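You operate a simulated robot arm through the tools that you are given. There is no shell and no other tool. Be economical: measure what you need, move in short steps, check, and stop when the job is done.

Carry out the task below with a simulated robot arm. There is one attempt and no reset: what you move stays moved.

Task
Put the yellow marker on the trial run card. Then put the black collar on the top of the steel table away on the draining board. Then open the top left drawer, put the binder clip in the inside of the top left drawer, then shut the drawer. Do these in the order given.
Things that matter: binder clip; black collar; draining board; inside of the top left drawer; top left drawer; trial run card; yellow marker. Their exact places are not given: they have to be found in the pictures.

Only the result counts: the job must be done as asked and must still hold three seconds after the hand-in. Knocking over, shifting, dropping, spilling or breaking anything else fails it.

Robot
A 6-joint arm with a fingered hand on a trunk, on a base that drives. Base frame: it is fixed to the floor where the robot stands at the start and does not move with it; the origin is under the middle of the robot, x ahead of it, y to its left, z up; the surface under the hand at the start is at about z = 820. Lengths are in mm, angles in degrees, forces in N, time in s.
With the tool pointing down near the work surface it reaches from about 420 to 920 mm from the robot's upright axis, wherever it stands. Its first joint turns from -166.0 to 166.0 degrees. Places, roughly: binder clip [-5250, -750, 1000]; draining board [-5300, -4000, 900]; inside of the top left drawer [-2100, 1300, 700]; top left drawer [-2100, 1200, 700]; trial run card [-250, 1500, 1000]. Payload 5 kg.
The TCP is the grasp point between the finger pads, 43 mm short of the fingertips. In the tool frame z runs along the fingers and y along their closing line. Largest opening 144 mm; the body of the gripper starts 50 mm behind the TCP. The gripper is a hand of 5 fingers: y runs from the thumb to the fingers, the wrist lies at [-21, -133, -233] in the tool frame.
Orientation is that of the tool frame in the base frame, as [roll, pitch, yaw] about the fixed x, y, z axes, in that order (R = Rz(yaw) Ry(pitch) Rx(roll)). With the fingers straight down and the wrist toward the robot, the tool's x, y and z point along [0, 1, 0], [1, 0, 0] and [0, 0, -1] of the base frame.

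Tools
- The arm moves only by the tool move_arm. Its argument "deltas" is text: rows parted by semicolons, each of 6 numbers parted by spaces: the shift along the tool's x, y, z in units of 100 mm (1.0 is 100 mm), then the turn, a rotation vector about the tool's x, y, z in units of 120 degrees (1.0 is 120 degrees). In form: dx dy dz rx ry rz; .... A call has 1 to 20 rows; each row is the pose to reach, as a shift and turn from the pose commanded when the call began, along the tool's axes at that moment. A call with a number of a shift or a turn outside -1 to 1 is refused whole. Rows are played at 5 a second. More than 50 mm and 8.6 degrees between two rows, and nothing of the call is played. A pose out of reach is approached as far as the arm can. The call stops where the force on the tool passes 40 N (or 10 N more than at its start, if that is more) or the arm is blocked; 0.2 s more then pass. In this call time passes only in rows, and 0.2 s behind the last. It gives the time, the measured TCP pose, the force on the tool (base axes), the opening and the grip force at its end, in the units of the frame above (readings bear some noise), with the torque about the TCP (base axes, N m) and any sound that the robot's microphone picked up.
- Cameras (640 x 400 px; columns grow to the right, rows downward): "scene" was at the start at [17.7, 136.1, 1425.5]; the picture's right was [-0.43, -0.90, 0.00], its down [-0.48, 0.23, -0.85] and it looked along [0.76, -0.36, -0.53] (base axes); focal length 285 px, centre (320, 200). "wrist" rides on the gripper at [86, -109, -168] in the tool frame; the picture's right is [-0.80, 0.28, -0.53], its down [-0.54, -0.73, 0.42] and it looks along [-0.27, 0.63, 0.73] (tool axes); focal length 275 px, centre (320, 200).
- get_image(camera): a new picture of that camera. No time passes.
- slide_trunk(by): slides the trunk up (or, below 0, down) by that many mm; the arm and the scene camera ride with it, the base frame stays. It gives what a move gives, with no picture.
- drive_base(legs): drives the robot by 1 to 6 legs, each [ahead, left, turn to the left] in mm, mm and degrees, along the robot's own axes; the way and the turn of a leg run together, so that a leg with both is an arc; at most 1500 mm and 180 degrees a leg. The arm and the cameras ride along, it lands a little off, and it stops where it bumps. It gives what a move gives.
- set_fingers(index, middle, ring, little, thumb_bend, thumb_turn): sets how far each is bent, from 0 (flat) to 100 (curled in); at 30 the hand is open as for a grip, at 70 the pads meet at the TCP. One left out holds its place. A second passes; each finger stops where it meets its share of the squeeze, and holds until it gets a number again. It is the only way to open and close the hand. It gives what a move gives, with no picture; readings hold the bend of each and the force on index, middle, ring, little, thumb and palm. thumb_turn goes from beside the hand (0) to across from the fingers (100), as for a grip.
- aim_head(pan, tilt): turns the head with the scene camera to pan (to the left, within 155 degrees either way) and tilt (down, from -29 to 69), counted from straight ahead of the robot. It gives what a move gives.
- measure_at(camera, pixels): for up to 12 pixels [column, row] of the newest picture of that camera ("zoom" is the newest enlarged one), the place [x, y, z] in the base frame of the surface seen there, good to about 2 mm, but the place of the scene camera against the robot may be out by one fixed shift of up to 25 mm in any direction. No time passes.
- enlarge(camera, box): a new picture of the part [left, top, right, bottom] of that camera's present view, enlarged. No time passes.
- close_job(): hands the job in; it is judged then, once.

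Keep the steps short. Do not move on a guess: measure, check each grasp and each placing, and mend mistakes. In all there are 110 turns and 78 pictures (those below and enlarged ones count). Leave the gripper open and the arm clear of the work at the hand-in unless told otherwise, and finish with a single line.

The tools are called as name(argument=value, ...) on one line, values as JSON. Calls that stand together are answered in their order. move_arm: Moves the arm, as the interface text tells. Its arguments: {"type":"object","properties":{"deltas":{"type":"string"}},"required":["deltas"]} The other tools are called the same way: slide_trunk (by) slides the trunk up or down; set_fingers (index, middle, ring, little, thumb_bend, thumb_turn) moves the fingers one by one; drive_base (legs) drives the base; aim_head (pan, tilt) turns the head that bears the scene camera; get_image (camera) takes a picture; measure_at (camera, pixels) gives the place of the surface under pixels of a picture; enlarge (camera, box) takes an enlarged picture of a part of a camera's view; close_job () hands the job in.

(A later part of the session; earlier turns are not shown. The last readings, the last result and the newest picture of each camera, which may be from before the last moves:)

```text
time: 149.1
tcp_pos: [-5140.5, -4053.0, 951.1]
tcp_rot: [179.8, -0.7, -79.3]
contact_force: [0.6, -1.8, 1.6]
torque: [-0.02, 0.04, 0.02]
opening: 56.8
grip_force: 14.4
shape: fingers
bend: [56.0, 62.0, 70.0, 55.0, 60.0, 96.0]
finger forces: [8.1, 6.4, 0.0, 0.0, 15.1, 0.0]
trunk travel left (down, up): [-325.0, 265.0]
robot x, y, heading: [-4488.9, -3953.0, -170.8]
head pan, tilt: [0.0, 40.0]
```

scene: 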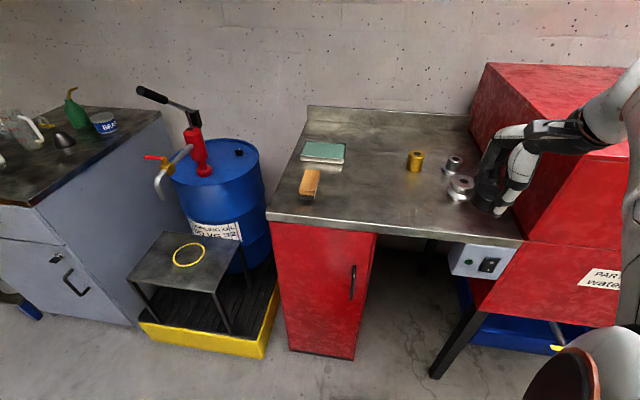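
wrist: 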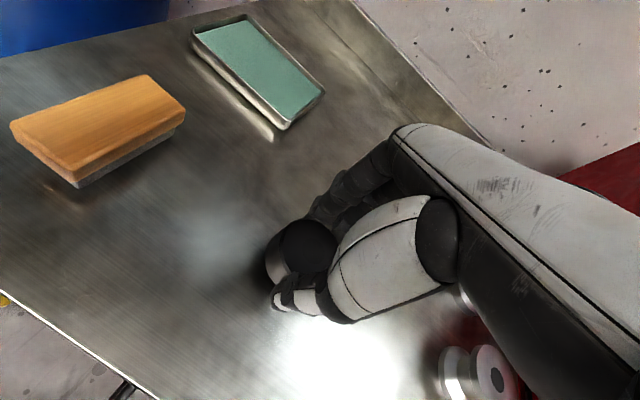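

Load now rests on the board (force went from -5 to +1.6). I open and rise.

set_fingers(index=35, middle=35, ring=35, little=35, thumb_bend=35)

move_arm(deltas="0 0 -0.3 0 0 0;0 0 -0.6 0 0 0;0 0 -0.98 0 0 0")

move_arm(deltas="0 -0.2 -0.3 0 0 0;0 -0.5 -0.6 0 0 0;0 -0.95 -0.7 0 0 0;0 -0.95 -0.7 0 0 0")

get_image(camera="wrist")

```text
time: 150.1
tcp_pos: [-5140.5, -4051.7, 948.9]
tcp_rot: [179.7, -0.7, -79.3]
contact_force: [0.2, 0.5, 0.7]
torque: [0.03, -0.04, -0.03]
opening: 131.4
grip_force: 0.1
shape: fingers
bend: [35.0, 35.0, 35.0, 35.0, 35.0, 97.0]
finger forces: [0.1, 0.0, 0.0, 0.0, 0.0, 0.1]
trunk travel left (down, up): [-325.0, 265.0]
robot x, y, heading: [-4487.0, -3948.3, -170.8]
head pan, tilt: [0.0, 40.0]
```

```text
time: 150.9
tcp_pos: [-5141.8, -4048.0, 1049.5]
tcp_rot: [179.9, -0.8, -79.3]
contact_force: [-0.6, 0.3, 0.3]
torque: [0.02, 0.0, 0.02]
opening: 132.0
grip_force: 0.0
shape: fingers
bend: [35.0, 35.0, 35.0, 35.0, 35.0, 97.0]
finger forces: [0.0, 0.1, 0.0, 0.1, 0.0, 0.1]
trunk travel left (down, up): [-325.0, 265.0]
robot x, y, heading: [-4481.7, -3950.6, -170.8]
head pan, tilt: [0.0, 40.0]
```

```text
time: 151.9
tcp_pos: [-5050.6, -4030.3, 1119.9]
tcp_rot: [179.8, -0.7, -79.3]
contact_force: [-0.1, 0.0, 0.8]
torque: [0.04, 0.06, -0.01]
opening: 132.3
grip_force: 0.1
shape: fingers
bend: [35.0, 35.0, 35.0, 35.0, 35.0, 97.0]
finger forces: [0.1, 0.0, 0.1, 0.0, 0.1, 0.0]
trunk travel left (down, up): [-325.0, 265.0]
robot x, y, heading: [-4486.1, -3950.6, -170.9]
head pan, tilt: [0.0, 40.0]
```

```text
19 pictures are left
```

wrist: 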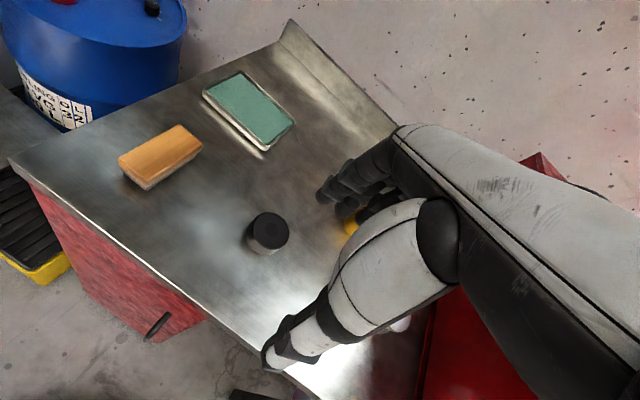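

The collar stands on the draining board. Now the binder clip. I pull the arm in, back off, and drive north along the corridor.

move_arm(deltas="0 -0.3 0 0 0 0;0 -0.6 0 0 0 0;0 -0.9 -0.2 0 0 0;0 -0.9 -0.2 0 0 0")

drive_base(legs=[[-100, 0, 0], [0, 0, -95.8]])

```text
time: 152.9
tcp_pos: [-4959.5, -4014.4, 1136.8]
tcp_rot: [179.7, -0.7, -79.3]
contact_force: [1.1, 0.9, -0.4]
torque: [-0.02, 0.03, -0.01]
opening: 132.2
grip_force: 0.1
shape: fingers
bend: [35.0, 35.0, 35.0, 35.0, 35.0, 97.0]
finger forces: [0.1, 0.0, 0.0, 0.0, 0.0, 0.1]
trunk travel left (down, up): [-325.0, 265.0]
robot x, y, heading: [-4486.3, -3948.7, -170.9]
head pan, tilt: [0.0, 40.0]
```

```text
time: 158.2
tcp_pos: [-4392.0, -3459.3, 1135.8]
tcp_rot: [179.8, -0.7, -176.2]
contact_force: [1.1, -0.2, 0.5]
torque: [-0.02, 0.02, -0.03]
opening: 131.9
grip_force: 0.0
shape: fingers
bend: [35.0, 35.0, 35.0, 35.0, 35.0, 97.0]
finger forces: [0.1, 0.1, 0.1, 0.1, 0.0, 0.0]
trunk travel left (down, up): [-325.0, 265.0]
robot x, y, heading: [-4389.7, -3936.3, 92.3]
head pan, tilt: [0.0, 40.0]
```

drive_base(legs=[[1050, 0, 0], [1050, 0, 0], [1000, 0, 0], [0, 0, 87.5]])

aim_head(pan=-5, tilt=38)

get_image(camera="scene")

get_image(camera="wrist")

```text
time: 177.2
tcp_pos: [-5064.0, -800.1, 1137.3]
tcp_rot: [179.8, -0.8, -87.0]
contact_force: [-0.5, 0.1, 0.1]
torque: [-0.02, 0.03, -0.01]
opening: 132.0
grip_force: 0.1
shape: fingers
bend: [35.0, 35.0, 35.0, 35.0, 35.0, 97.0]
finger forces: [0.1, 0.1, 0.0, 0.1, 0.0, 0.0]
trunk travel left (down, up): [-325.0, 265.0]
robot x, y, heading: [-4584.5, -802.7, -178.5]
head pan, tilt: [0.0, 40.0]
```

```text
time: 177.9
tcp_pos: [-5063.2, -801.8, 1136.4]
tcp_rot: [179.8, -0.6, -87.0]
contact_force: [0.3, -0.8, 0.3]
torque: [-0.01, -0.01, 0.01]
opening: 132.1
grip_force: 0.1
shape: fingers
bend: [35.0, 35.0, 35.0, 35.0, 35.0, 97.0]
finger forces: [0.1, 0.0, 0.0, 0.1, 0.1, 0.0]
trunk travel left (down, up): [-325.0, 265.0]
robot x, y, heading: [-4585.2, -802.4, -178.4]
head pan, tilt: [-5.0, 38.0]
```

```text
18 pictures are left
```

scene: 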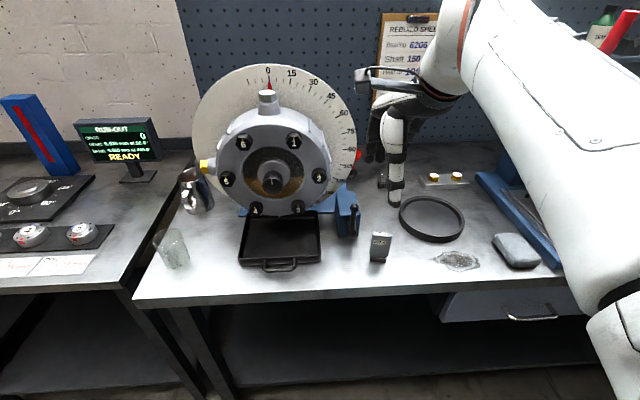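

```text
17 pictures are left
```

wrist: 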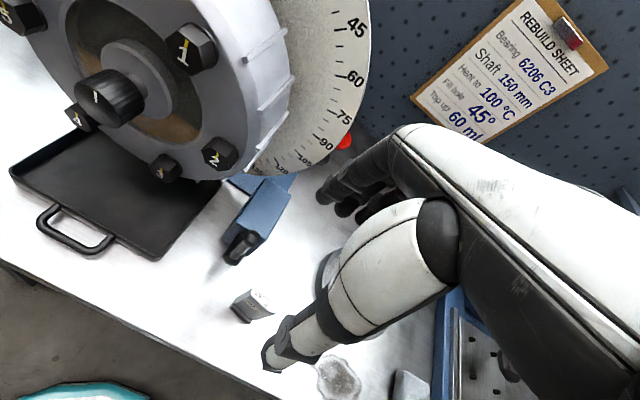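

I look closer at the small item at wrist (250,305), scene (381,247).

enlarge(camera="scene", box=[345, 150, 565, 285])

measure_at(camera="wrist", pixels=[[250, 305], [240, 305], [262, 297], [245, 318], [340, 380], [200, 320], [240, 245], [100, 250]])

measure_at(camera="scene", pixels=[[381, 235], [380, 258], [457, 260], [430, 240], [515, 250], [350, 275]])

```text
2.91 times, centred on (455, 218) of scene
```

zoom: 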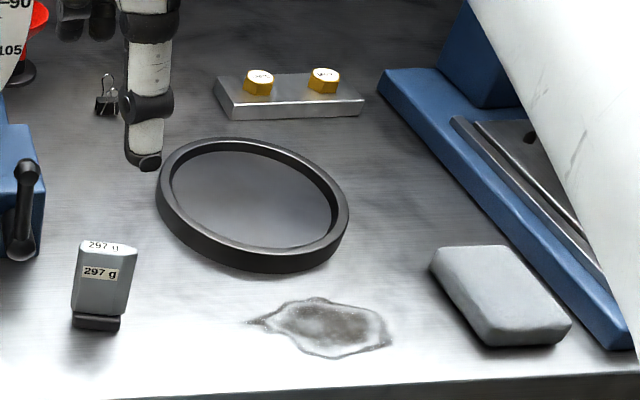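

```text
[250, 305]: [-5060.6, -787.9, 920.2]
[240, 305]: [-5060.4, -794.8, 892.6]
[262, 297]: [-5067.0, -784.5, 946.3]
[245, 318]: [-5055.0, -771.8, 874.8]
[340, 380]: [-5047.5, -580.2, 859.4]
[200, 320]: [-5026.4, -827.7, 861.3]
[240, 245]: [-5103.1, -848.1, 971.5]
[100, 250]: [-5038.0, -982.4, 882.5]
```

```text
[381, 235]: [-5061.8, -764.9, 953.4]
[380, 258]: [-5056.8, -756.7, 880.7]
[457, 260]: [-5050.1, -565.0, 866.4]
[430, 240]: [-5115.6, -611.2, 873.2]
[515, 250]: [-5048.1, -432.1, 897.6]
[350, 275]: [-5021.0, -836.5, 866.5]
```

The binder clip is at zoom (108,95), behind the thumb. I measure it and neighbours.

measure_at(camera="zoom", pixels=[[107, 105], [98, 104], [117, 104], [107, 112], [100, 82], [112, 80], [60, 115], [30, 180], [25, 75], [75, 130], [160, 215]])

enlarge(camera="scene", box=[355, 155, 415, 205])

```text
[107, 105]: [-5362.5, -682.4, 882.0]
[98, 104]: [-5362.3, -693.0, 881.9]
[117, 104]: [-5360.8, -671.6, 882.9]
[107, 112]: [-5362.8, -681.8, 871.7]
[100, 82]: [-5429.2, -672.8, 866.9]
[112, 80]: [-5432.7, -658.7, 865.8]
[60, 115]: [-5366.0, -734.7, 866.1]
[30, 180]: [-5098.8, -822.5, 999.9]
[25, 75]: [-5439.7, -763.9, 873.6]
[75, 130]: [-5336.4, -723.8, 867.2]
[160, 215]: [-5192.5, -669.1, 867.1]
```

```text
8.00 times, centred on (385, 180) of scene
```

zoom: 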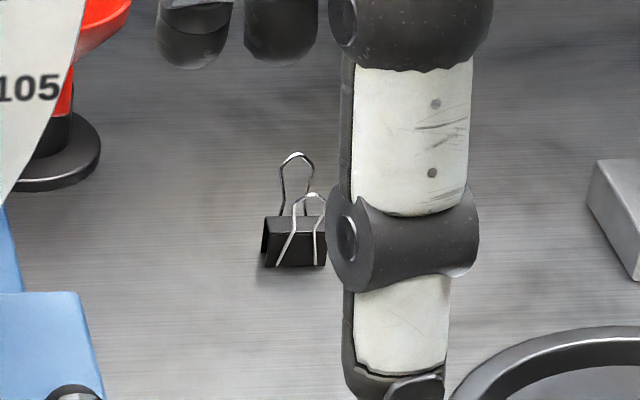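

Clip true place ≈ (-5365,-702), body 32 mm wide along y. The dial disc is near; I measure its edge for clearance of hand and wrist camera.

measure_at(camera="scene", pixels=[[353, 130], [345, 165], [335, 185], [352, 110], [328, 150], [335, 195], [352, 200], [300, 80], [420, 60], [445, 180], [357, 155], [470, 180]])

```text
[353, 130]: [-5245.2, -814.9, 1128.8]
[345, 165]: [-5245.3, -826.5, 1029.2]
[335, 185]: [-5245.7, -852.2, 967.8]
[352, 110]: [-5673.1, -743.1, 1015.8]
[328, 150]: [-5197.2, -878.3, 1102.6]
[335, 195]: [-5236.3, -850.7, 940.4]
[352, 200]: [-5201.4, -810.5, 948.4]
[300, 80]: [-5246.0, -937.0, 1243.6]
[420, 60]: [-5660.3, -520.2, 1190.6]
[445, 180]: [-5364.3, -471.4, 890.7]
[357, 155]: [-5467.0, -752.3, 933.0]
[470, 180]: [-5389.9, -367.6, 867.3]
```

Disc edge is at y≈-835, so the hand clears it by 50 mm. The fixed scene shift is about (0,+17,+6), so the clip is at ≈(-5372,-699). I move over it in four calls, first sideways, then forward and down to z≈1010.

move_arm(deltas="-0.3 0.1 0 0 0 0;-0.63 0.2 0 0 0 0")

move_arm(deltas="-0.2 0.3 0 0 0 0;-0.4 0.6 0 0 0 0;-0.63 0.9 0 0 0 0")

move_arm(deltas="0 0.3 0.1 0 0 0;0 0.6 0.2 0 0 0;0 0.95 0.3 0 0 0")

move_arm(deltas="0 0.3 0.3 0 0 0;0 0.6 0.6 0 0 0;0 0.96 0.9 0 0 0;0 0.96 0.9 0 0 0")

get_image(camera="wrist")

```text
time: 178.5
tcp_pos: [-5086.1, -740.0, 1135.1]
tcp_rot: [179.8, -0.8, -86.9]
contact_force: [-0.5, 0.0, 0.1]
torque: [-0.01, 0.0, 0.03]
opening: 132.1
grip_force: 0.2
shape: fingers
bend: [35.0, 35.0, 35.0, 35.0, 35.0, 98.0]
finger forces: [0.1, 0.0, 0.0, 0.0, 0.0, 0.0]
trunk travel left (down, up): [-325.0, 265.0]
robot x, y, heading: [-4590.6, -802.9, -178.4]
head pan, tilt: [-5.0, 38.0]
```

```text
time: 179.3
tcp_pos: [-5180.5, -681.2, 1135.4]
tcp_rot: [179.8, -0.7, -86.9]
contact_force: [0.2, -1.6, 0.0]
torque: [0.03, 0.05, 0.05]
opening: 132.2
grip_force: 0.0
shape: fingers
bend: [35.0, 35.0, 35.0, 35.0, 35.0, 98.0]
finger forces: [0.0, 0.0, 0.0, 0.0, 0.1, 0.0]
trunk travel left (down, up): [-325.0, 265.0]
robot x, y, heading: [-4588.8, -802.7, -178.8]
head pan, tilt: [-5.0, 38.0]
```

```text
time: 180.1
tcp_pos: [-5275.7, -684.7, 1106.6]
tcp_rot: [179.8, -0.7, -87.0]
contact_force: [-0.2, -0.5, -0.6]
torque: [0.01, -0.02, -0.02]
opening: 132.2
grip_force: 0.1
shape: fingers
bend: [35.0, 35.0, 35.0, 35.0, 35.0, 98.0]
finger forces: [0.0, 0.0, 0.0, 0.0, 0.0, 0.0]
trunk travel left (down, up): [-325.0, 265.0]
robot x, y, heading: [-4591.1, -802.3, -178.1]
head pan, tilt: [-5.0, 38.0]
```

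```text
time: 181.1
tcp_pos: [-5371.9, -690.5, 1016.8]
tcp_rot: [179.9, -0.7, -87.0]
contact_force: [-1.5, 0.4, -2.2]
torque: [-0.01, -0.03, -0.04]
opening: 132.0
grip_force: 0.0
shape: fingers
bend: [35.0, 35.0, 35.0, 35.0, 35.0, 98.0]
finger forces: [0.0, 0.0, 0.1, 0.0, 0.0, 0.1]
trunk travel left (down, up): [-325.0, 265.0]
robot x, y, heading: [-4584.0, -804.7, -178.7]
head pan, tilt: [-5.0, 38.0]
```

```text
14 pictures are left
```

wrist: 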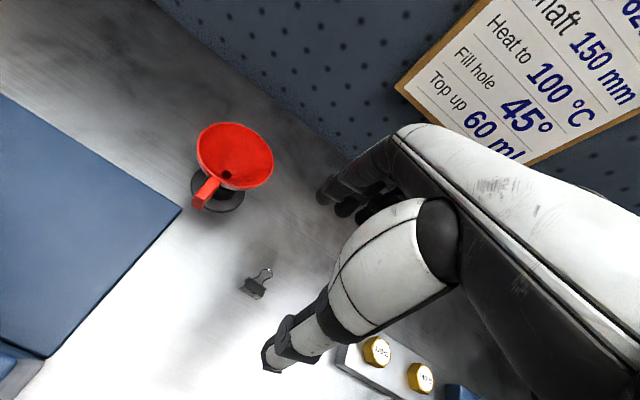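

Clip visible at (255,287). I measure it, the funnel and the fingers.

measure_at(camera="wrist", pixels=[[253, 289], [243, 286], [263, 293], [252, 296], [266, 270], [258, 281], [272, 160], [243, 195], [325, 192], [270, 365], [360, 355], [246, 290]])

```text
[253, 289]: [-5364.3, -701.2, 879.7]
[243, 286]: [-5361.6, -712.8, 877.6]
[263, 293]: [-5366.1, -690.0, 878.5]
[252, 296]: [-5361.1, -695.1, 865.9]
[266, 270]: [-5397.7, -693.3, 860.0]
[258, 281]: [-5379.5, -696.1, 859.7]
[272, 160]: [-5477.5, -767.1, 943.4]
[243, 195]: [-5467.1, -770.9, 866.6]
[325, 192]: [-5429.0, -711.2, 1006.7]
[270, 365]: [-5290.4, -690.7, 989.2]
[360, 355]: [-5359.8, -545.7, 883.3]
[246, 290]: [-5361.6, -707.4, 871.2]
```

Clip body centre ≈ (-5369,-701), z 860-880. I lower to TCP (-5369,-693,907).

move_arm(deltas="0.025 -0.03 0.3 0 0 0;0.025 -0.03 0.6 0 0 0;0.025 -0.03 0.8 0 0 0")

move_arm(deltas="0 0 0.15 0 0 0;0 0 0.295 0 0 0;0 0 0.295 0 0 0")

enlarge(camera="wrist", box=[220, 150, 420, 390])

```text
time: 181.9
tcp_pos: [-5371.0, -695.9, 937.5]
tcp_rot: [179.7, -0.7, -86.9]
contact_force: [-0.2, 0.4, -0.3]
torque: [-0.01, 0.01, 0.01]
opening: 132.2
grip_force: 0.1
shape: fingers
bend: [35.0, 35.0, 35.0, 35.0, 35.0, 98.0]
finger forces: [0.1, 0.0, 0.1, 0.0, 0.0, 0.0]
trunk travel left (down, up): [-325.0, 265.0]
robot x, y, heading: [-4582.6, -804.1, -178.2]
head pan, tilt: [-5.0, 38.0]
```

```text
time: 182.7
tcp_pos: [-5371.0, -694.6, 907.0]
tcp_rot: [179.8, -0.7, -87.1]
contact_force: [-0.6, -0.2, -0.3]
torque: [-0.01, -0.01, -0.01]
opening: 132.0
grip_force: 0.1
shape: fingers
bend: [35.0, 35.0, 35.0, 35.0, 35.0, 98.0]
finger forces: [0.1, 0.0, 0.0, 0.0, 0.0, 0.1]
trunk travel left (down, up): [-325.0, 265.0]
robot x, y, heading: [-4586.8, -805.1, -178.7]
head pan, tilt: [-5.0, 38.0]
```

```text
1.67 times, centred on (320, 270) of wrist
```

zoom: 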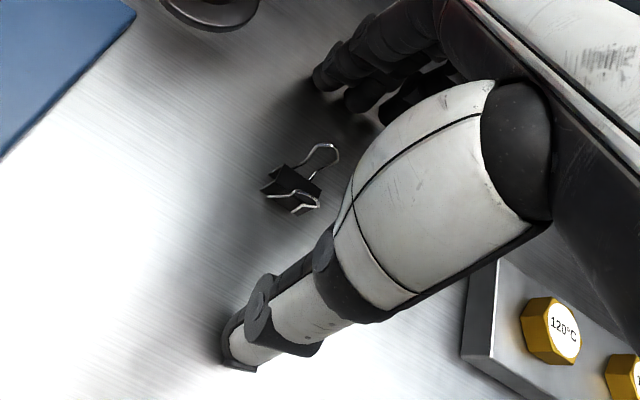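

The clip stands between thumb and index. I close thumb, index and middle.

set_fingers(index=73, middle=73, thumb_bend=72)

enlarge(camera="wrist", box=[220, 180, 380, 340])

```text
time: 183.7
tcp_pos: [-5369.7, -695.3, 907.3]
tcp_rot: [179.7, -0.7, -86.9]
contact_force: [1.0, 0.7, 0.4]
torque: [0.02, 0.03, -0.01]
opening: 18.1
grip_force: 10.7
shape: fingers
bend: [71.0, 72.0, 35.0, 35.0, 67.0, 97.0]
finger forces: [8.2, 4.0, 0.0, 0.0, 9.8, 0.0]
trunk travel left (down, up): [-325.0, 265.0]
robot x, y, heading: [-4584.5, -802.7, -178.6]
head pan, tilt: [-5.0, 38.0]
```

```text
2.50 times, centred on (300, 260) of wrist
```

zoom: 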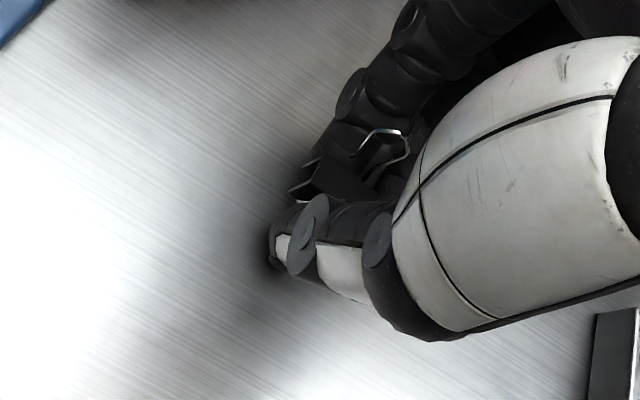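

Gripped: opening 18 mm, both fingers and thumb loaded. I lift.

move_arm(deltas="0 0 -0.1 0 0 0;0 0 -0.3 0 0 0;0 0 -0.6 0 0 0;0 0 -0.95 0 0 0")

move_arm(deltas="0 0 -0.35 0 0 0;0 0 -0.7 0 0 0;0 0 -0.98 0 0 0;0 0 -0.98 0 0 0")

enlarge(camera="wrist", box=[200, 160, 400, 360])

```text
time: 184.7
tcp_pos: [-5366.9, -698.1, 1000.1]
tcp_rot: [179.9, -0.6, -87.1]
contact_force: [-0.2, -1.1, -0.3]
torque: [-0.01, 0.01, -0.01]
opening: 17.8
grip_force: 11.2
shape: fingers
bend: [71.0, 72.0, 35.0, 35.0, 67.0, 97.0]
finger forces: [8.3, 4.0, 0.0, 0.0, 9.8, 0.0]
trunk travel left (down, up): [-325.0, 265.0]
robot x, y, heading: [-4586.3, -803.7, -178.7]
head pan, tilt: [-5.0, 38.0]
```

```text
time: 185.7
tcp_pos: [-5367.9, -695.6, 1101.3]
tcp_rot: [179.7, -0.8, -86.8]
contact_force: [-0.4, 0.1, 0.1]
torque: [0.0, 0.02, -0.02]
opening: 18.3
grip_force: 11.1
shape: fingers
bend: [71.0, 72.0, 35.0, 35.0, 67.0, 97.0]
finger forces: [8.3, 3.8, 0.0, 0.0, 9.7, 0.0]
trunk travel left (down, up): [-325.0, 265.0]
robot x, y, heading: [-4587.1, -801.5, -178.5]
head pan, tilt: [-5.0, 38.0]
```

```text
2.00 times, centred on (300, 260) of wrist
```

zoom: 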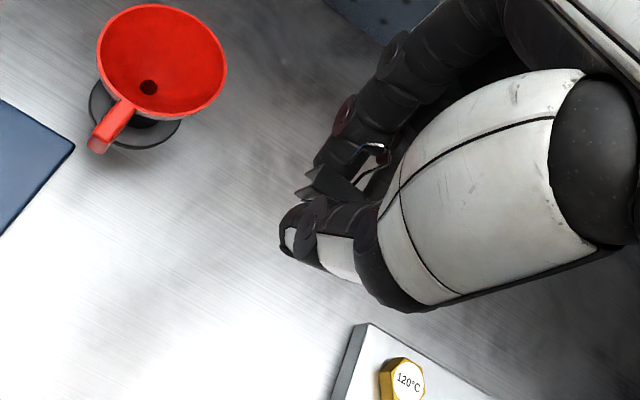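

Clip held. The free ring and little fingers can hook the drawer handle later. Now I back off from the bench, pull the arm in, and turn toward the drawer bench.

drive_base(legs=[[-350, 0, 0]])

move_arm(deltas="0 -0.33 0 0 0 0;0 -0.66 0 0 0 0;0 -0.99 0 0 0 0")

move_arm(deltas="0 -0.33 0 0 0 0;0 -0.66 0 0 0 0;0 -0.99 0 0 0 0")

move_arm(deltas="0 -0.3 0 0 0 0;0 -0.6 0 0 0 0;0 -0.8 0 0 0 0;0 -0.8 0 0 0 0")

drive_base(legs=[[0, 0, -156.5]])

```text
time: 188.0
tcp_pos: [-5015.0, -682.2, 1099.1]
tcp_rot: [179.7, -0.8, -87.1]
contact_force: [0.1, -0.1, -0.5]
torque: [0.02, 0.04, -0.01]
opening: 18.0
grip_force: 10.9
shape: fingers
bend: [71.0, 72.0, 35.0, 35.0, 67.0, 97.0]
finger forces: [8.3, 3.9, 0.0, 0.1, 9.7, 0.0]
trunk travel left (down, up): [-325.0, 265.0]
robot x, y, heading: [-4231.7, -797.5, -178.8]
head pan, tilt: [-5.0, 38.0]
```

```text
time: 188.8
tcp_pos: [-4912.5, -679.1, 1103.3]
tcp_rot: [179.9, -0.7, -87.1]
contact_force: [-1.3, 0.3, -0.8]
torque: [0.01, -0.07, 0.0]
opening: 17.5
grip_force: 11.1
shape: fingers
bend: [71.0, 72.0, 35.0, 35.0, 67.0, 97.0]
finger forces: [8.6, 3.7, 0.0, 0.1, 9.6, 0.0]
trunk travel left (down, up): [-325.0, 265.0]
robot x, y, heading: [-4232.1, -792.9, -178.7]
head pan, tilt: [-5.0, 38.0]
```

```text
time: 189.6
tcp_pos: [-4814.6, -671.7, 1101.0]
tcp_rot: [179.8, -0.7, -87.2]
contact_force: [-0.1, 0.3, -0.5]
torque: [-0.04, -0.05, -0.02]
opening: 17.6
grip_force: 11.1
shape: fingers
bend: [71.0, 72.0, 35.0, 35.0, 67.0, 97.0]
finger forces: [8.5, 3.6, 0.0, 0.1, 9.6, 0.0]
trunk travel left (down, up): [-325.0, 265.0]
robot x, y, heading: [-4234.0, -790.8, -178.8]
head pan, tilt: [-5.0, 38.0]
```

```text
time: 190.6
tcp_pos: [-4735.0, -670.1, 1101.1]
tcp_rot: [179.8, -0.8, -87.2]
contact_force: [0.2, -0.2, -0.5]
torque: [0.03, 0.02, -0.01]
opening: 17.7
grip_force: 10.7
shape: fingers
bend: [71.0, 72.0, 35.0, 35.0, 67.0, 97.0]
finger forces: [8.5, 3.6, 0.0, 0.0, 9.5, 0.1]
trunk travel left (down, up): [-325.0, 265.0]
robot x, y, heading: [-4232.1, -792.4, -178.9]
head pan, tilt: [-5.0, 38.0]
```

```text
time: 197.7
tcp_pos: [-3716.5, -767.3, 1101.0]
tcp_rot: [179.8, -0.8, 109.7]
contact_force: [0.5, 0.2, 0.6]
torque: [0.0, 0.01, -0.03]
opening: 16.8
grip_force: 10.0
shape: fingers
bend: [71.0, 72.0, 35.0, 35.0, 68.0, 97.0]
finger forces: [8.4, 3.2, 0.1, 0.0, 8.6, 0.0]
trunk travel left (down, up): [-325.0, 265.0]
robot x, y, heading: [-4233.2, -793.1, 18.0]
head pan, tilt: [-5.0, 38.0]
```

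drive_base(legs=[[0, 0, 5.7], [1180, 0, 0], [1170, 0, 0], [0, 0, 66.3]])

aim_head(pan=0, tilt=38)

get_image(camera="scene")

```text
time: 212.8
tcp_pos: [-1935.2, 667.3, 1101.7]
tcp_rot: [179.8, -0.7, -176.6]
contact_force: [0.1, 0.9, -0.7]
torque: [0.01, -0.01, -0.03]
opening: 16.3
grip_force: 10.4
shape: fingers
bend: [71.0, 73.0, 35.0, 35.0, 68.0, 97.0]
finger forces: [8.2, 3.1, 0.0, 0.0, 8.4, 0.1]
trunk travel left (down, up): [-325.0, 265.0]
robot x, y, heading: [-2052.5, 162.8, 91.6]
head pan, tilt: [-5.0, 38.0]
```

```text
time: 213.5
tcp_pos: [-1935.5, 666.9, 1100.3]
tcp_rot: [179.8, -0.7, -176.6]
contact_force: [-0.2, -0.3, 0.3]
torque: [0.0, 0.0, -0.03]
opening: 16.4
grip_force: 9.7
shape: fingers
bend: [71.0, 73.0, 35.0, 35.0, 68.0, 97.0]
finger forces: [8.3, 3.1, 0.0, 0.0, 8.2, 0.0]
trunk travel left (down, up): [-325.0, 265.0]
robot x, y, heading: [-2056.2, 170.1, 91.5]
head pan, tilt: [0.0, 38.0]
```

```text
10 pictures are left
```

scene: 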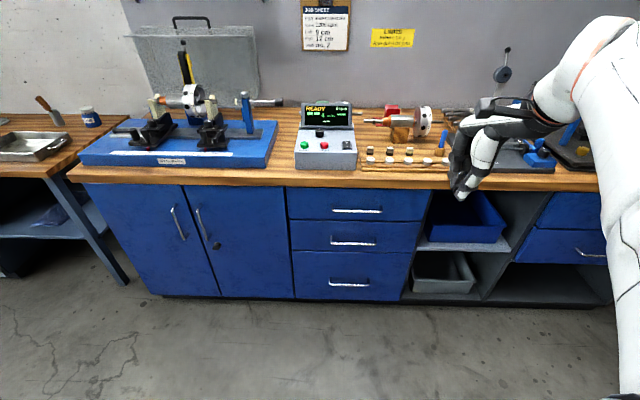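

The top drawer of the three (355,203) matches the given place. I measure its handle bar, face, and bench top edge.

measure_at(camera="scene", pixels=[[335, 211], [357, 211], [381, 211], [357, 203], [320, 205], [400, 205], [357, 219], [330, 240], [355, 187], [355, 243], [290, 200], [427, 205]])

enlarge(camera="scene", box=[280, 175, 440, 265])

```text
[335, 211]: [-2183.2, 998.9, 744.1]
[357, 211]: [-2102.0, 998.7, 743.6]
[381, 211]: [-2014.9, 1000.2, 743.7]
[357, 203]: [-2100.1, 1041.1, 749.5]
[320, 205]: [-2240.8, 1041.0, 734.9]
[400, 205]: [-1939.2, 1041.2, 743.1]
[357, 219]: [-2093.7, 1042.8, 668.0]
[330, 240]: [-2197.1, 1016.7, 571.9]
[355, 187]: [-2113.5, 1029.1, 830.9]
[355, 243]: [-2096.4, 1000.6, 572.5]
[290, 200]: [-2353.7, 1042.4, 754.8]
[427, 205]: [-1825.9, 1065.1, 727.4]
```

```text
4.00 times, centred on (360, 220) of scene
```

zoom: 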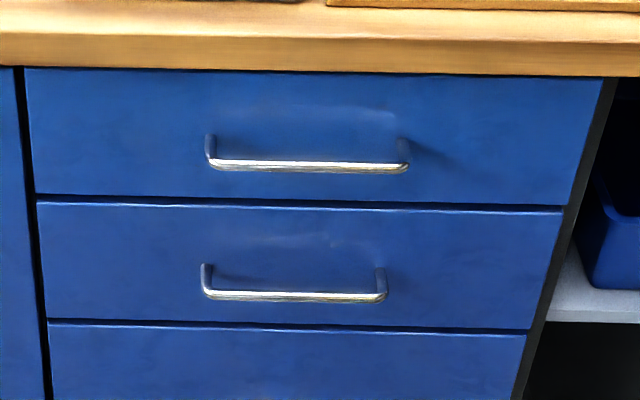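

Bar: front y≈982, z≈737 (shift removed), from x -2190 to -2008; face y≈1024; wood edge y≈1012. Plan: tilt the hand 30° so the free ring and little fingers drop behind the bar. First sideways/forward, lower the trunk, and tilt.

move_arm(deltas="0.3 0.1 0 0 0 0.007;0.6 0.2 0 0 0 0.014;0.93 0.3 0 0 0 0.028")

move_arm(deltas="0.3 0.1 0 0 0 0;0.6 0.2 0 0 0 0;0.93 0.3 0 0 0 0;0.93 0.3 0 0 0 0")

slide_trunk(by=-300)

move_arm(deltas="0 0 0 -0.06 0 0;0 0 0 -0.12 0 0;0 0 0 -0.18 0 0;0 0 0 -0.25 0 0;0 0 0 -0.25 0 0")

```text
time: 214.3
tcp_pos: [-2030.7, 690.9, 1102.7]
tcp_rot: [179.8, -0.8, 180.0]
contact_force: [0.5, -0.2, 0.3]
torque: [-0.02, 0.05, 0.0]
opening: 16.2
grip_force: 9.6
shape: fingers
bend: [71.0, 73.0, 35.0, 35.0, 68.0, 97.0]
finger forces: [8.2, 3.0, 0.0, 0.0, 8.3, 0.0]
trunk travel left (down, up): [-325.0, 265.0]
robot x, y, heading: [-2055.6, 162.5, 92.1]
head pan, tilt: [0.0, 38.0]
```

```text
time: 215.3
tcp_pos: [-2123.8, 721.1, 1105.0]
tcp_rot: [179.9, -0.7, -179.9]
contact_force: [0.2, 0.7, 0.0]
torque: [-0.03, -0.01, 0.03]
opening: 16.1
grip_force: 10.5
shape: fingers
bend: [71.0, 73.0, 35.0, 35.0, 68.0, 97.0]
finger forces: [8.2, 2.8, 0.0, 0.0, 8.2, 0.0]
trunk travel left (down, up): [-325.0, 265.0]
robot x, y, heading: [-2056.5, 163.3, 91.9]
head pan, tilt: [0.0, 38.0]
```

```text
time: 218.3
tcp_pos: [-2122.9, 721.1, 804.2]
tcp_rot: [179.9, -0.6, -179.9]
contact_force: [-0.2, -0.1, 0.3]
torque: [0.02, 0.05, -0.02]
opening: 16.1
grip_force: 9.3
shape: fingers
bend: [71.0, 73.0, 35.0, 35.0, 68.0, 97.0]
finger forces: [8.3, 2.9, 0.0, 0.1, 8.3, 0.0]
trunk travel left (down, up): [-25.0, 565.0]
robot x, y, heading: [-2055.4, 164.9, 91.8]
head pan, tilt: [0.0, 38.0]
```

```text
time: 219.7
tcp_pos: [-2122.6, 738.3, 771.8]
tcp_rot: [153.8, -0.1, 179.6]
contact_force: [-0.1, -0.5, 0.3]
torque: [-0.02, -0.04, 0.01]
opening: 15.4
grip_force: 9.3
shape: fingers
bend: [71.0, 73.0, 35.0, 35.0, 68.0, 97.0]
finger forces: [8.4, 2.4, 0.0, 0.1, 8.1, 0.0]
trunk travel left (down, up): [-25.0, 565.0]
robot x, y, heading: [-2056.1, 165.0, 92.0]
head pan, tilt: [0.0, 38.0]
stopped in row 5: the arm was blocked; the commanded pose is now the measured one
```

Tilted 26° (limit there). I move forward 160 mm at this height, tips staying above the bar, and look.

move_arm(deltas="0 0.25 0.12 0 0 0;0 0.5 0.24 0 0 0;0 0.74 0.363 0 0 0")

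move_arm(deltas="0 0.25 0.12 0 0 0;0 0.5 0.24 0 0 0;0 0.74 0.363 0 0 0;0 0.74 0.363 0 0 0")

aim_head(pan=5, tilt=25)

get_image(camera="scene")

```text
time: 220.5
tcp_pos: [-2123.7, 816.5, 776.2]
tcp_rot: [153.3, -0.2, 179.7]
contact_force: [-0.6, -0.2, 0.5]
torque: [0.02, -0.01, -0.03]
opening: 15.6
grip_force: 9.3
shape: fingers
bend: [72.0, 73.0, 35.0, 35.0, 68.0, 97.0]
finger forces: [8.2, 2.5, 0.0, 0.0, 8.2, 0.0]
trunk travel left (down, up): [-25.0, 565.0]
robot x, y, heading: [-2055.2, 162.7, 92.1]
head pan, tilt: [0.0, 38.0]
```

```text
time: 221.5
tcp_pos: [-2120.0, 898.8, 775.9]
tcp_rot: [153.2, -0.2, 179.7]
contact_force: [0.9, -0.5, -1.0]
torque: [0.02, 0.02, -0.03]
opening: 15.3
grip_force: 9.7
shape: fingers
bend: [72.0, 73.0, 35.0, 35.0, 68.0, 97.0]
finger forces: [8.2, 2.4, 0.1, 0.0, 8.0, 0.1]
trunk travel left (down, up): [-25.0, 565.0]
robot x, y, heading: [-2058.4, 163.7, 92.0]
head pan, tilt: [0.0, 38.0]
```

```text
time: 222.2
tcp_pos: [-2120.5, 898.9, 776.0]
tcp_rot: [153.2, -0.1, 179.6]
contact_force: [-0.2, 0.9, 0.2]
torque: [0.01, -0.01, -0.01]
opening: 15.4
grip_force: 9.4
shape: fingers
bend: [72.0, 73.0, 35.0, 35.0, 68.0, 97.0]
finger forces: [8.3, 2.4, 0.0, 0.0, 8.0, 0.1]
trunk travel left (down, up): [-25.0, 565.0]
robot x, y, heading: [-2052.9, 165.0, 92.0]
head pan, tilt: [5.0, 25.0]
```

```text
8 pictures are left
```

scene: 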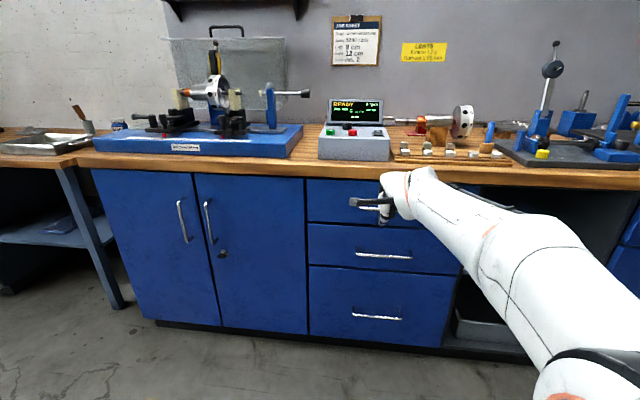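

Hand is in front of the top drawer. I move 35 mm forward (tips behind the bar line), then lower in two steps watching finger forces.

move_arm(deltas="0 0.1 0.05 0 0 0;0 0.2 0.1 0 0 0;0 0.3125 0.158 0 0 0;0 0.3125 0.158 0 0 0")

move_arm(deltas="0 -0.045 0.09 0 0 0;0 -0.09 0.18 0 0 0;0 -0.135 0.268 0 0 0;0 -0.135 0.268 0 0 0")

```text
time: 223.2
tcp_pos: [-2119.5, 932.8, 778.2]
tcp_rot: [153.3, -0.2, 179.7]
contact_force: [0.5, 0.2, -0.7]
torque: [-0.02, 0.04, -0.02]
opening: 15.6
grip_force: 9.6
shape: fingers
bend: [72.0, 73.0, 35.0, 35.0, 68.0, 97.0]
finger forces: [8.3, 2.4, 0.7, 0.1, 8.0, 0.1]
trunk travel left (down, up): [-25.0, 565.0]
robot x, y, heading: [-2057.2, 163.3, 91.8]
head pan, tilt: [5.0, 25.0]
```

```text
time: 224.2
tcp_pos: [-2121.7, 935.2, 747.5]
tcp_rot: [153.3, 0.0, 179.5]
contact_force: [1.0, -0.8, -0.6]
torque: [0.03, -0.01, 0.02]
opening: 15.4
grip_force: 9.1
shape: fingers
bend: [72.0, 73.0, 35.0, 35.0, 68.0, 97.0]
finger forces: [8.3, 2.3, 0.0, 0.0, 8.0, 0.0]
trunk travel left (down, up): [-25.0, 565.0]
robot x, y, heading: [-2056.3, 160.9, 92.1]
head pan, tilt: [5.0, 25.0]
```

move_arm(deltas="0 -0.05 0.1 0 0 0;0 -0.1 0.2 0 0 0;0 -0.15 0.31 0 0 0;0 -0.15 0.31 0 0 0")

get_image(camera="wrist")

```text
time: 225.2
tcp_pos: [-2121.4, 933.1, 712.3]
tcp_rot: [153.3, -0.2, 179.7]
contact_force: [0.3, -1.3, 1.6]
torque: [0.11, -0.04, -0.03]
opening: 15.2
grip_force: 10.8
shape: fingers
bend: [72.0, 73.0, 35.0, 35.0, 68.0, 97.0]
finger forces: [8.4, 4.4, 0.1, 0.2, 8.1, 0.0]
trunk travel left (down, up): [-25.0, 565.0]
robot x, y, heading: [-2055.7, 163.6, 91.8]
head pan, tilt: [5.0, 25.0]
```

```text
7 pictures are left
```

wrist: 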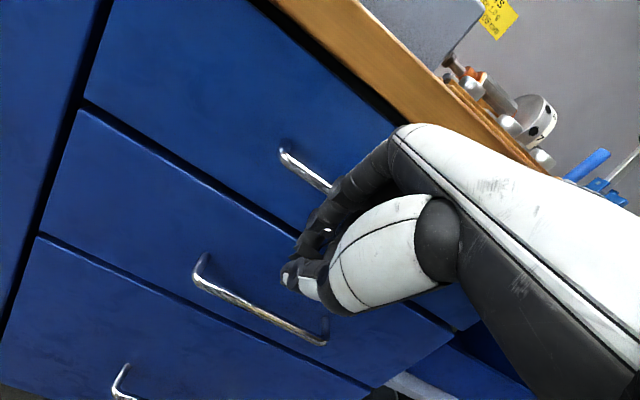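

The bar passes behind the index; the ring and little should be behind it. I pull back 40 mm and check the forces.

move_arm(deltas="0 -0.09 -0.045 0 0 0;0 -0.18 -0.09 0 0 0;0 -0.27 -0.135 0 0 0;0 -0.36 -0.18 0 0 0;0 -0.36 -0.18 0 0 0")

```text
time: 226.4
tcp_pos: [-2121.8, 894.0, 711.5]
tcp_rot: [153.2, -0.2, 179.7]
contact_force: [1.5, 1.1, 6.1]
torque: [0.34, -0.35, -0.01]
opening: 15.5
grip_force: 11.7
shape: fingers
bend: [72.0, 73.0, 34.0, 33.0, 68.0, 97.0]
finger forces: [8.4, 2.4, 0.9, 4.2, 8.0, 0.0]
trunk travel left (down, up): [-25.0, 565.0]
robot x, y, heading: [-2056.2, 166.8, 91.9]
head pan, tilt: [5.0, 25.0]
```

Upward force 6 N hints the fingers may ride on the bar. I check the bar's place in the scene view.

enlarge(camera="scene", box=[300, 160, 460, 260])

measure_at(camera="zoom", pixels=[[205, 160], [220, 163], [60, 130], [60, 200], [240, 165], [230, 385]])

```text
4.00 times, centred on (380, 210) of scene
```

zoom: 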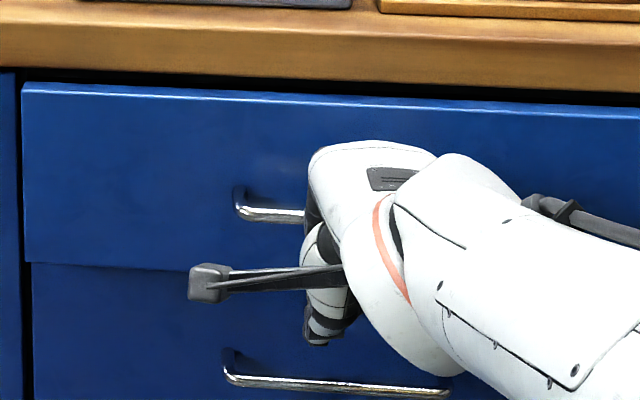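

```text
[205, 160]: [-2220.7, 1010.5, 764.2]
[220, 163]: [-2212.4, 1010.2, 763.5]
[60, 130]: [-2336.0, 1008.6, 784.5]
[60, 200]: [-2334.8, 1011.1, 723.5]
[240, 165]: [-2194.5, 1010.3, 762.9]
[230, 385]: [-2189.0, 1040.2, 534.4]
```

The drawer face moved out 31 mm (1041→1010): the hook holds. I keep pulling in 80 mm calls.

move_arm(deltas="0 -0.18 -0.09 0 0 0;0 -0.36 -0.18 0 0 0;0 -0.54 -0.272 0 0 0;0 -0.72 -0.363 0 0 0")

move_arm(deltas="0 -0.18 -0.09 0 0 0;0 -0.36 -0.18 0 0 0;0 -0.54 -0.272 0 0 0;0 -0.72 -0.363 0 0 0")

move_arm(deltas="0 -0.18 -0.09 0 0 0;0 -0.36 -0.18 0 0 0;0 -0.54 -0.272 0 0 0;0 -0.72 -0.363 0 0 0;0 -0.72 -0.363 0 0 0")

```text
time: 227.4
tcp_pos: [-2118.8, 814.0, 709.7]
tcp_rot: [153.3, -0.2, 179.6]
contact_force: [-0.9, 0.5, 4.0]
torque: [0.17, -0.2, 0.06]
opening: 15.1
grip_force: 10.4
shape: fingers
bend: [72.0, 73.0, 35.0, 34.0, 68.0, 97.0]
finger forces: [8.4, 2.4, 0.0, 2.9, 7.9, 0.1]
trunk travel left (down, up): [-25.0, 565.0]
robot x, y, heading: [-2056.7, 164.3, 91.6]
head pan, tilt: [5.0, 25.0]
```

```text
time: 228.4
tcp_pos: [-2121.6, 730.6, 711.3]
tcp_rot: [153.3, -0.2, 179.6]
contact_force: [0.1, -0.9, 2.5]
torque: [0.13, -0.07, -0.01]
opening: 14.8
grip_force: 10.2
shape: fingers
bend: [72.0, 73.0, 35.0, 35.0, 68.0, 97.0]
finger forces: [8.4, 3.9, 0.1, 1.0, 8.0, 0.0]
trunk travel left (down, up): [-25.0, 565.0]
robot x, y, heading: [-2055.4, 166.1, 91.9]
head pan, tilt: [5.0, 25.0]
```

```text
time: 228.9
tcp_pos: [-2121.0, 724.0, 695.3]
tcp_rot: [155.2, 0.9, 179.8]
contact_force: [-1.6, 2.5, 28.0]
torque: [1.53, -1.53, 0.31]
opening: 14.7
grip_force: 25.6
shape: fingers
bend: [72.0, 73.0, 31.0, 25.0, 68.0, 97.0]
finger forces: [8.6, 5.5, 16.5, 13.5, 8.1, 0.0]
trunk travel left (down, up): [-25.0, 565.0]
robot x, y, heading: [-2054.1, 164.3, 92.1]
head pan, tilt: [5.0, 25.0]
stopped in row 2: the force on the tool passed its limit at 58 N (the readings are from after the stop); the commanded pose is now the measured one
```

The arm reached its limit and dipped; drawer is ~200 mm open. I raise 16 mm to relieve the press, then drive the base back 70 mm to pull it further.

move_arm(deltas="0 0.03 -0.07 0 0 0;0 0.07 -0.145 0 0 0;0 0.07 -0.145 0 0 0")

drive_base(legs=[[-60, 0, 0]])

```text
time: 229.7
tcp_pos: [-2121.7, 724.3, 701.5]
tcp_rot: [156.3, 0.8, 179.6]
contact_force: [-1.2, -0.5, 1.9]
torque: [0.13, -0.24, 0.35]
opening: 15.1
grip_force: 18.9
shape: fingers
bend: [72.0, 73.0, 33.0, 27.0, 68.0, 97.0]
finger forces: [8.5, 10.4, 4.1, 5.5, 8.4, 0.0]
trunk travel left (down, up): [-25.0, 565.0]
robot x, y, heading: [-2052.6, 159.5, 91.9]
head pan, tilt: [5.0, 25.0]
```

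```text
time: 230.7
tcp_pos: [-2119.7, 662.0, 702.9]
tcp_rot: [156.1, 0.8, 179.7]
contact_force: [-6.4, 0.3, 4.0]
torque: [0.24, -0.45, 0.64]
opening: 14.8
grip_force: 16.7
shape: fingers
bend: [72.0, 73.0, 34.0, 27.0, 68.0, 97.0]
finger forces: [8.5, 10.2, 2.7, 4.2, 8.2, 0.0]
trunk travel left (down, up): [-25.0, 565.0]
robot x, y, heading: [-2054.3, 99.2, 91.9]
head pan, tilt: [5.0, 25.0]
```

Now ~260 mm open. I raise the trunk to unhook, and look with the scene camera.

slide_trunk(by=60)

slide_trunk(by=200)

aim_head(pan=5, tilt=42)

get_image(camera="scene")

```text
time: 231.7
tcp_pos: [-2118.2, 657.8, 769.3]
tcp_rot: [156.2, 0.8, 179.7]
contact_force: [0.1, -0.4, -0.2]
torque: [-0.01, -0.02, 0.0]
opening: 14.2
grip_force: 9.8
shape: fingers
bend: [72.0, 73.0, 35.0, 35.0, 69.0, 97.0]
finger forces: [9.3, 2.4, 0.0, 0.0, 7.3, 0.0]
trunk travel left (down, up): [-85.0, 505.0]
robot x, y, heading: [-2055.5, 100.4, 91.9]
head pan, tilt: [5.0, 25.0]
```

```text
time: 233.9
tcp_pos: [-2118.7, 659.1, 966.8]
tcp_rot: [155.7, 0.8, 179.6]
contact_force: [0.0, -0.1, -0.3]
torque: [0.04, -0.01, -0.01]
opening: 14.2
grip_force: 9.3
shape: fingers
bend: [72.0, 73.0, 35.0, 35.0, 69.0, 97.0]
finger forces: [9.2, 2.4, 0.0, 0.1, 7.2, 0.0]
trunk travel left (down, up): [-285.0, 305.0]
robot x, y, heading: [-2052.3, 104.0, 92.0]
head pan, tilt: [5.0, 25.0]
```

```text
time: 234.7
tcp_pos: [-2118.5, 659.5, 967.6]
tcp_rot: [155.6, 0.8, 179.6]
contact_force: [0.1, 0.2, -0.7]
torque: [0.01, 0.01, 0.01]
opening: 14.3
grip_force: 9.4
shape: fingers
bend: [72.0, 73.0, 35.0, 35.0, 69.0, 97.0]
finger forces: [9.1, 2.4, 0.0, 0.0, 7.2, 0.0]
trunk travel left (down, up): [-285.0, 305.0]
robot x, y, heading: [-2052.6, 103.9, 91.8]
head pan, tilt: [5.0, 42.0]
```

```text
5 pictures are left
```

scene: 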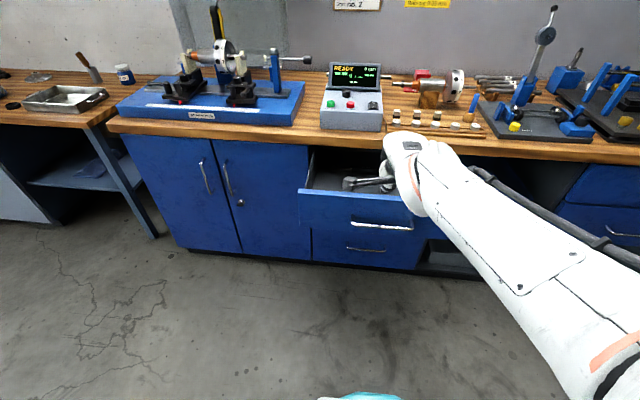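

The drawer is open. I measure its front, rim and floor.

measure_at(camera="scene", pixels=[[330, 193], [380, 198], [330, 180], [320, 170], [328, 187], [380, 226], [335, 152], [310, 160], [360, 160], [318, 183], [345, 172], [330, 205]])

```text
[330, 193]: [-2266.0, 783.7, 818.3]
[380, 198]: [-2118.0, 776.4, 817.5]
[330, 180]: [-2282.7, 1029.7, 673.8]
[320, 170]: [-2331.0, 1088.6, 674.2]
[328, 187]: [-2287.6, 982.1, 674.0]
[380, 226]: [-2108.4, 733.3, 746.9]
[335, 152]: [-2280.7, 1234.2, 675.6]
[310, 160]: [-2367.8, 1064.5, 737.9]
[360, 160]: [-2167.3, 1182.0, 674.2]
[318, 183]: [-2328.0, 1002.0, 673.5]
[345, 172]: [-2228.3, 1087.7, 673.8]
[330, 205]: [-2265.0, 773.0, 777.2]
```

Rim z≈812, floor z≈668, free opening y≈780–1012. I set the hand upright again and move over the opening (y≈890).

move_arm(deltas="0 0 0 0.05 0 0;0 0 0 0.1 0 0;0 0 0 0.15 0 0;0 0 0 0.203 0 0;0 0 0 0.203 0 0")

move_arm(deltas="0 0.3 0 0 0 0;0 0.6 0 0 0 0;0 0.8 0 0 0 0")

move_arm(deltas="0 0.3 0 0 0 0;0 0.6 0 0 0 0;0 0.8 0 0 0 0")

move_arm(deltas="0 0.3 0 0 0 0;0 0.6 0 0 0 0;0 0.7 0 0 0 0;0 0.7 0 0 0 0")

```text
time: 235.9
tcp_pos: [-2118.4, 659.4, 966.7]
tcp_rot: [-180.0, 0.6, 179.6]
contact_force: [-0.3, -0.4, -0.3]
torque: [-0.03, 0.0, 0.0]
opening: 14.0
grip_force: 9.2
shape: fingers
bend: [72.0, 73.0, 35.0, 35.0, 69.0, 97.0]
finger forces: [9.0, 2.1, 0.0, 0.1, 7.1, 0.1]
trunk travel left (down, up): [-285.0, 305.0]
robot x, y, heading: [-2051.5, 103.9, 91.9]
head pan, tilt: [5.0, 42.0]
```

```text
time: 236.7
tcp_pos: [-2118.5, 739.7, 966.5]
tcp_rot: [-179.9, 0.9, 179.6]
contact_force: [0.2, -1.0, -0.8]
torque: [-0.02, -0.03, 0.01]
opening: 13.8
grip_force: 8.9
shape: fingers
bend: [72.0, 73.0, 35.0, 35.0, 69.0, 97.0]
finger forces: [9.1, 2.2, 0.1, 0.0, 7.1, 0.0]
trunk travel left (down, up): [-285.0, 305.0]
robot x, y, heading: [-2054.1, 103.4, 91.8]
head pan, tilt: [5.0, 42.0]
```

```text
time: 237.5
tcp_pos: [-2116.4, 820.6, 967.5]
tcp_rot: [-179.9, 0.6, 179.5]
contact_force: [-0.3, 0.4, 0.2]
torque: [-0.02, -0.03, 0.01]
opening: 13.8
grip_force: 9.2
shape: fingers
bend: [72.0, 73.0, 35.0, 35.0, 69.0, 97.0]
finger forces: [9.2, 2.2, 0.0, 0.1, 7.1, 0.0]
trunk travel left (down, up): [-285.0, 305.0]
robot x, y, heading: [-2054.7, 103.2, 91.4]
head pan, tilt: [5.0, 42.0]
```

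```text
time: 238.5
tcp_pos: [-2113.0, 889.6, 965.0]
tcp_rot: [-179.9, 0.7, 179.6]
contact_force: [1.0, -0.6, -0.4]
torque: [0.03, -0.01, -0.01]
opening: 13.6
grip_force: 9.1
shape: fingers
bend: [72.0, 73.0, 35.0, 35.0, 69.0, 97.0]
finger forces: [9.1, 2.1, 0.1, 0.0, 7.1, 0.0]
trunk travel left (down, up): [-285.0, 305.0]
robot x, y, heading: [-2053.8, 101.6, 91.7]
head pan, tilt: [5.0, 42.0]
```

Now I lower by the trunk into the drawer, to TCP z ≈ 745, in two steps.

slide_trunk(by=-140)

slide_trunk(by=-75)

get_image(camera="wrist")

```text
time: 240.1
tcp_pos: [-2115.1, 888.7, 826.1]
tcp_rot: [-179.9, 0.8, 179.6]
contact_force: [-0.2, 0.6, 0.8]
torque: [-0.01, 0.0, -0.01]
opening: 13.6
grip_force: 9.0
shape: fingers
bend: [72.0, 73.0, 35.0, 35.0, 69.0, 97.0]
finger forces: [9.1, 2.0, 0.1, 0.0, 7.2, 0.1]
trunk travel left (down, up): [-145.0, 445.0]
robot x, y, heading: [-2050.6, 100.9, 91.8]
head pan, tilt: [5.0, 42.0]
```

```text
time: 241.2
tcp_pos: [-2114.4, 887.5, 749.9]
tcp_rot: [179.9, 0.8, 179.7]
contact_force: [0.6, 1.1, 0.4]
torque: [-0.02, 0.01, 0.0]
opening: 13.7
grip_force: 8.8
shape: fingers
bend: [72.0, 73.0, 35.0, 35.0, 69.0, 97.0]
finger forces: [9.1, 2.2, 0.0, 0.1, 7.2, 0.0]
trunk travel left (down, up): [-70.0, 520.0]
robot x, y, heading: [-2052.5, 101.2, 92.0]
head pan, tilt: [5.0, 42.0]
```

```text
4 pictures are left
```

wrist: 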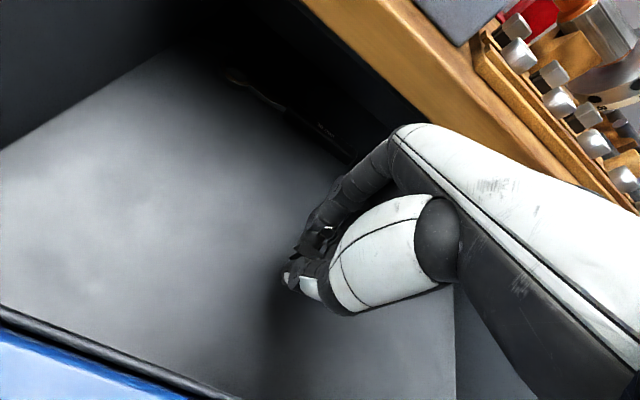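

The clip is still in the grip and well inside the drawer. I lower 20 mm more and release.

slide_trunk(by=-22)

set_fingers(index=52, middle=52, thumb_bend=50)

get_image(camera="wrist")

```text
time: 241.9
tcp_pos: [-2114.3, 889.2, 728.7]
tcp_rot: [-179.9, 0.8, 179.6]
contact_force: [-0.2, 0.0, -0.4]
torque: [0.0, 0.04, 0.01]
opening: 13.7
grip_force: 8.7
shape: fingers
bend: [72.0, 73.0, 35.0, 35.0, 69.0, 97.0]
finger forces: [9.1, 2.1, 0.0, 0.1, 7.1, 0.0]
trunk travel left (down, up): [-48.0, 542.0]
robot x, y, heading: [-2052.0, 98.4, 91.4]
head pan, tilt: [5.0, 42.0]
```

```text
time: 242.9
tcp_pos: [-2114.7, 889.0, 727.0]
tcp_rot: [-179.8, 0.8, 179.6]
contact_force: [0.1, -0.2, 0.2]
torque: [-0.03, 0.02, 0.01]
opening: 74.4
grip_force: 0.1
shape: fingers
bend: [52.0, 52.0, 35.0, 35.0, 50.0, 97.0]
finger forces: [0.0, 0.0, 0.0, 0.1, 0.0, 0.0]
trunk travel left (down, up): [-48.0, 542.0]
robot x, y, heading: [-2053.2, 103.1, 91.7]
head pan, tilt: [5.0, 42.0]
```

```text
3 pictures are left
```

wrist: 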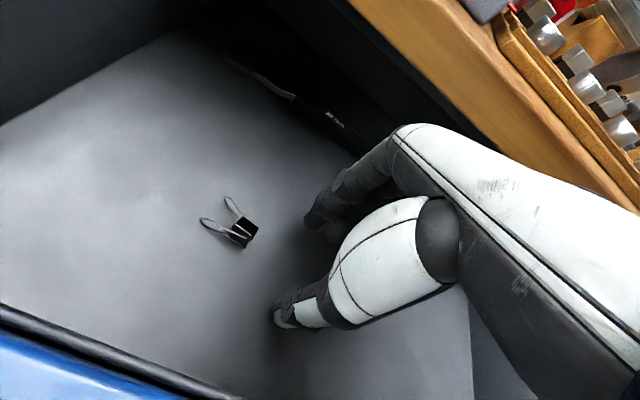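

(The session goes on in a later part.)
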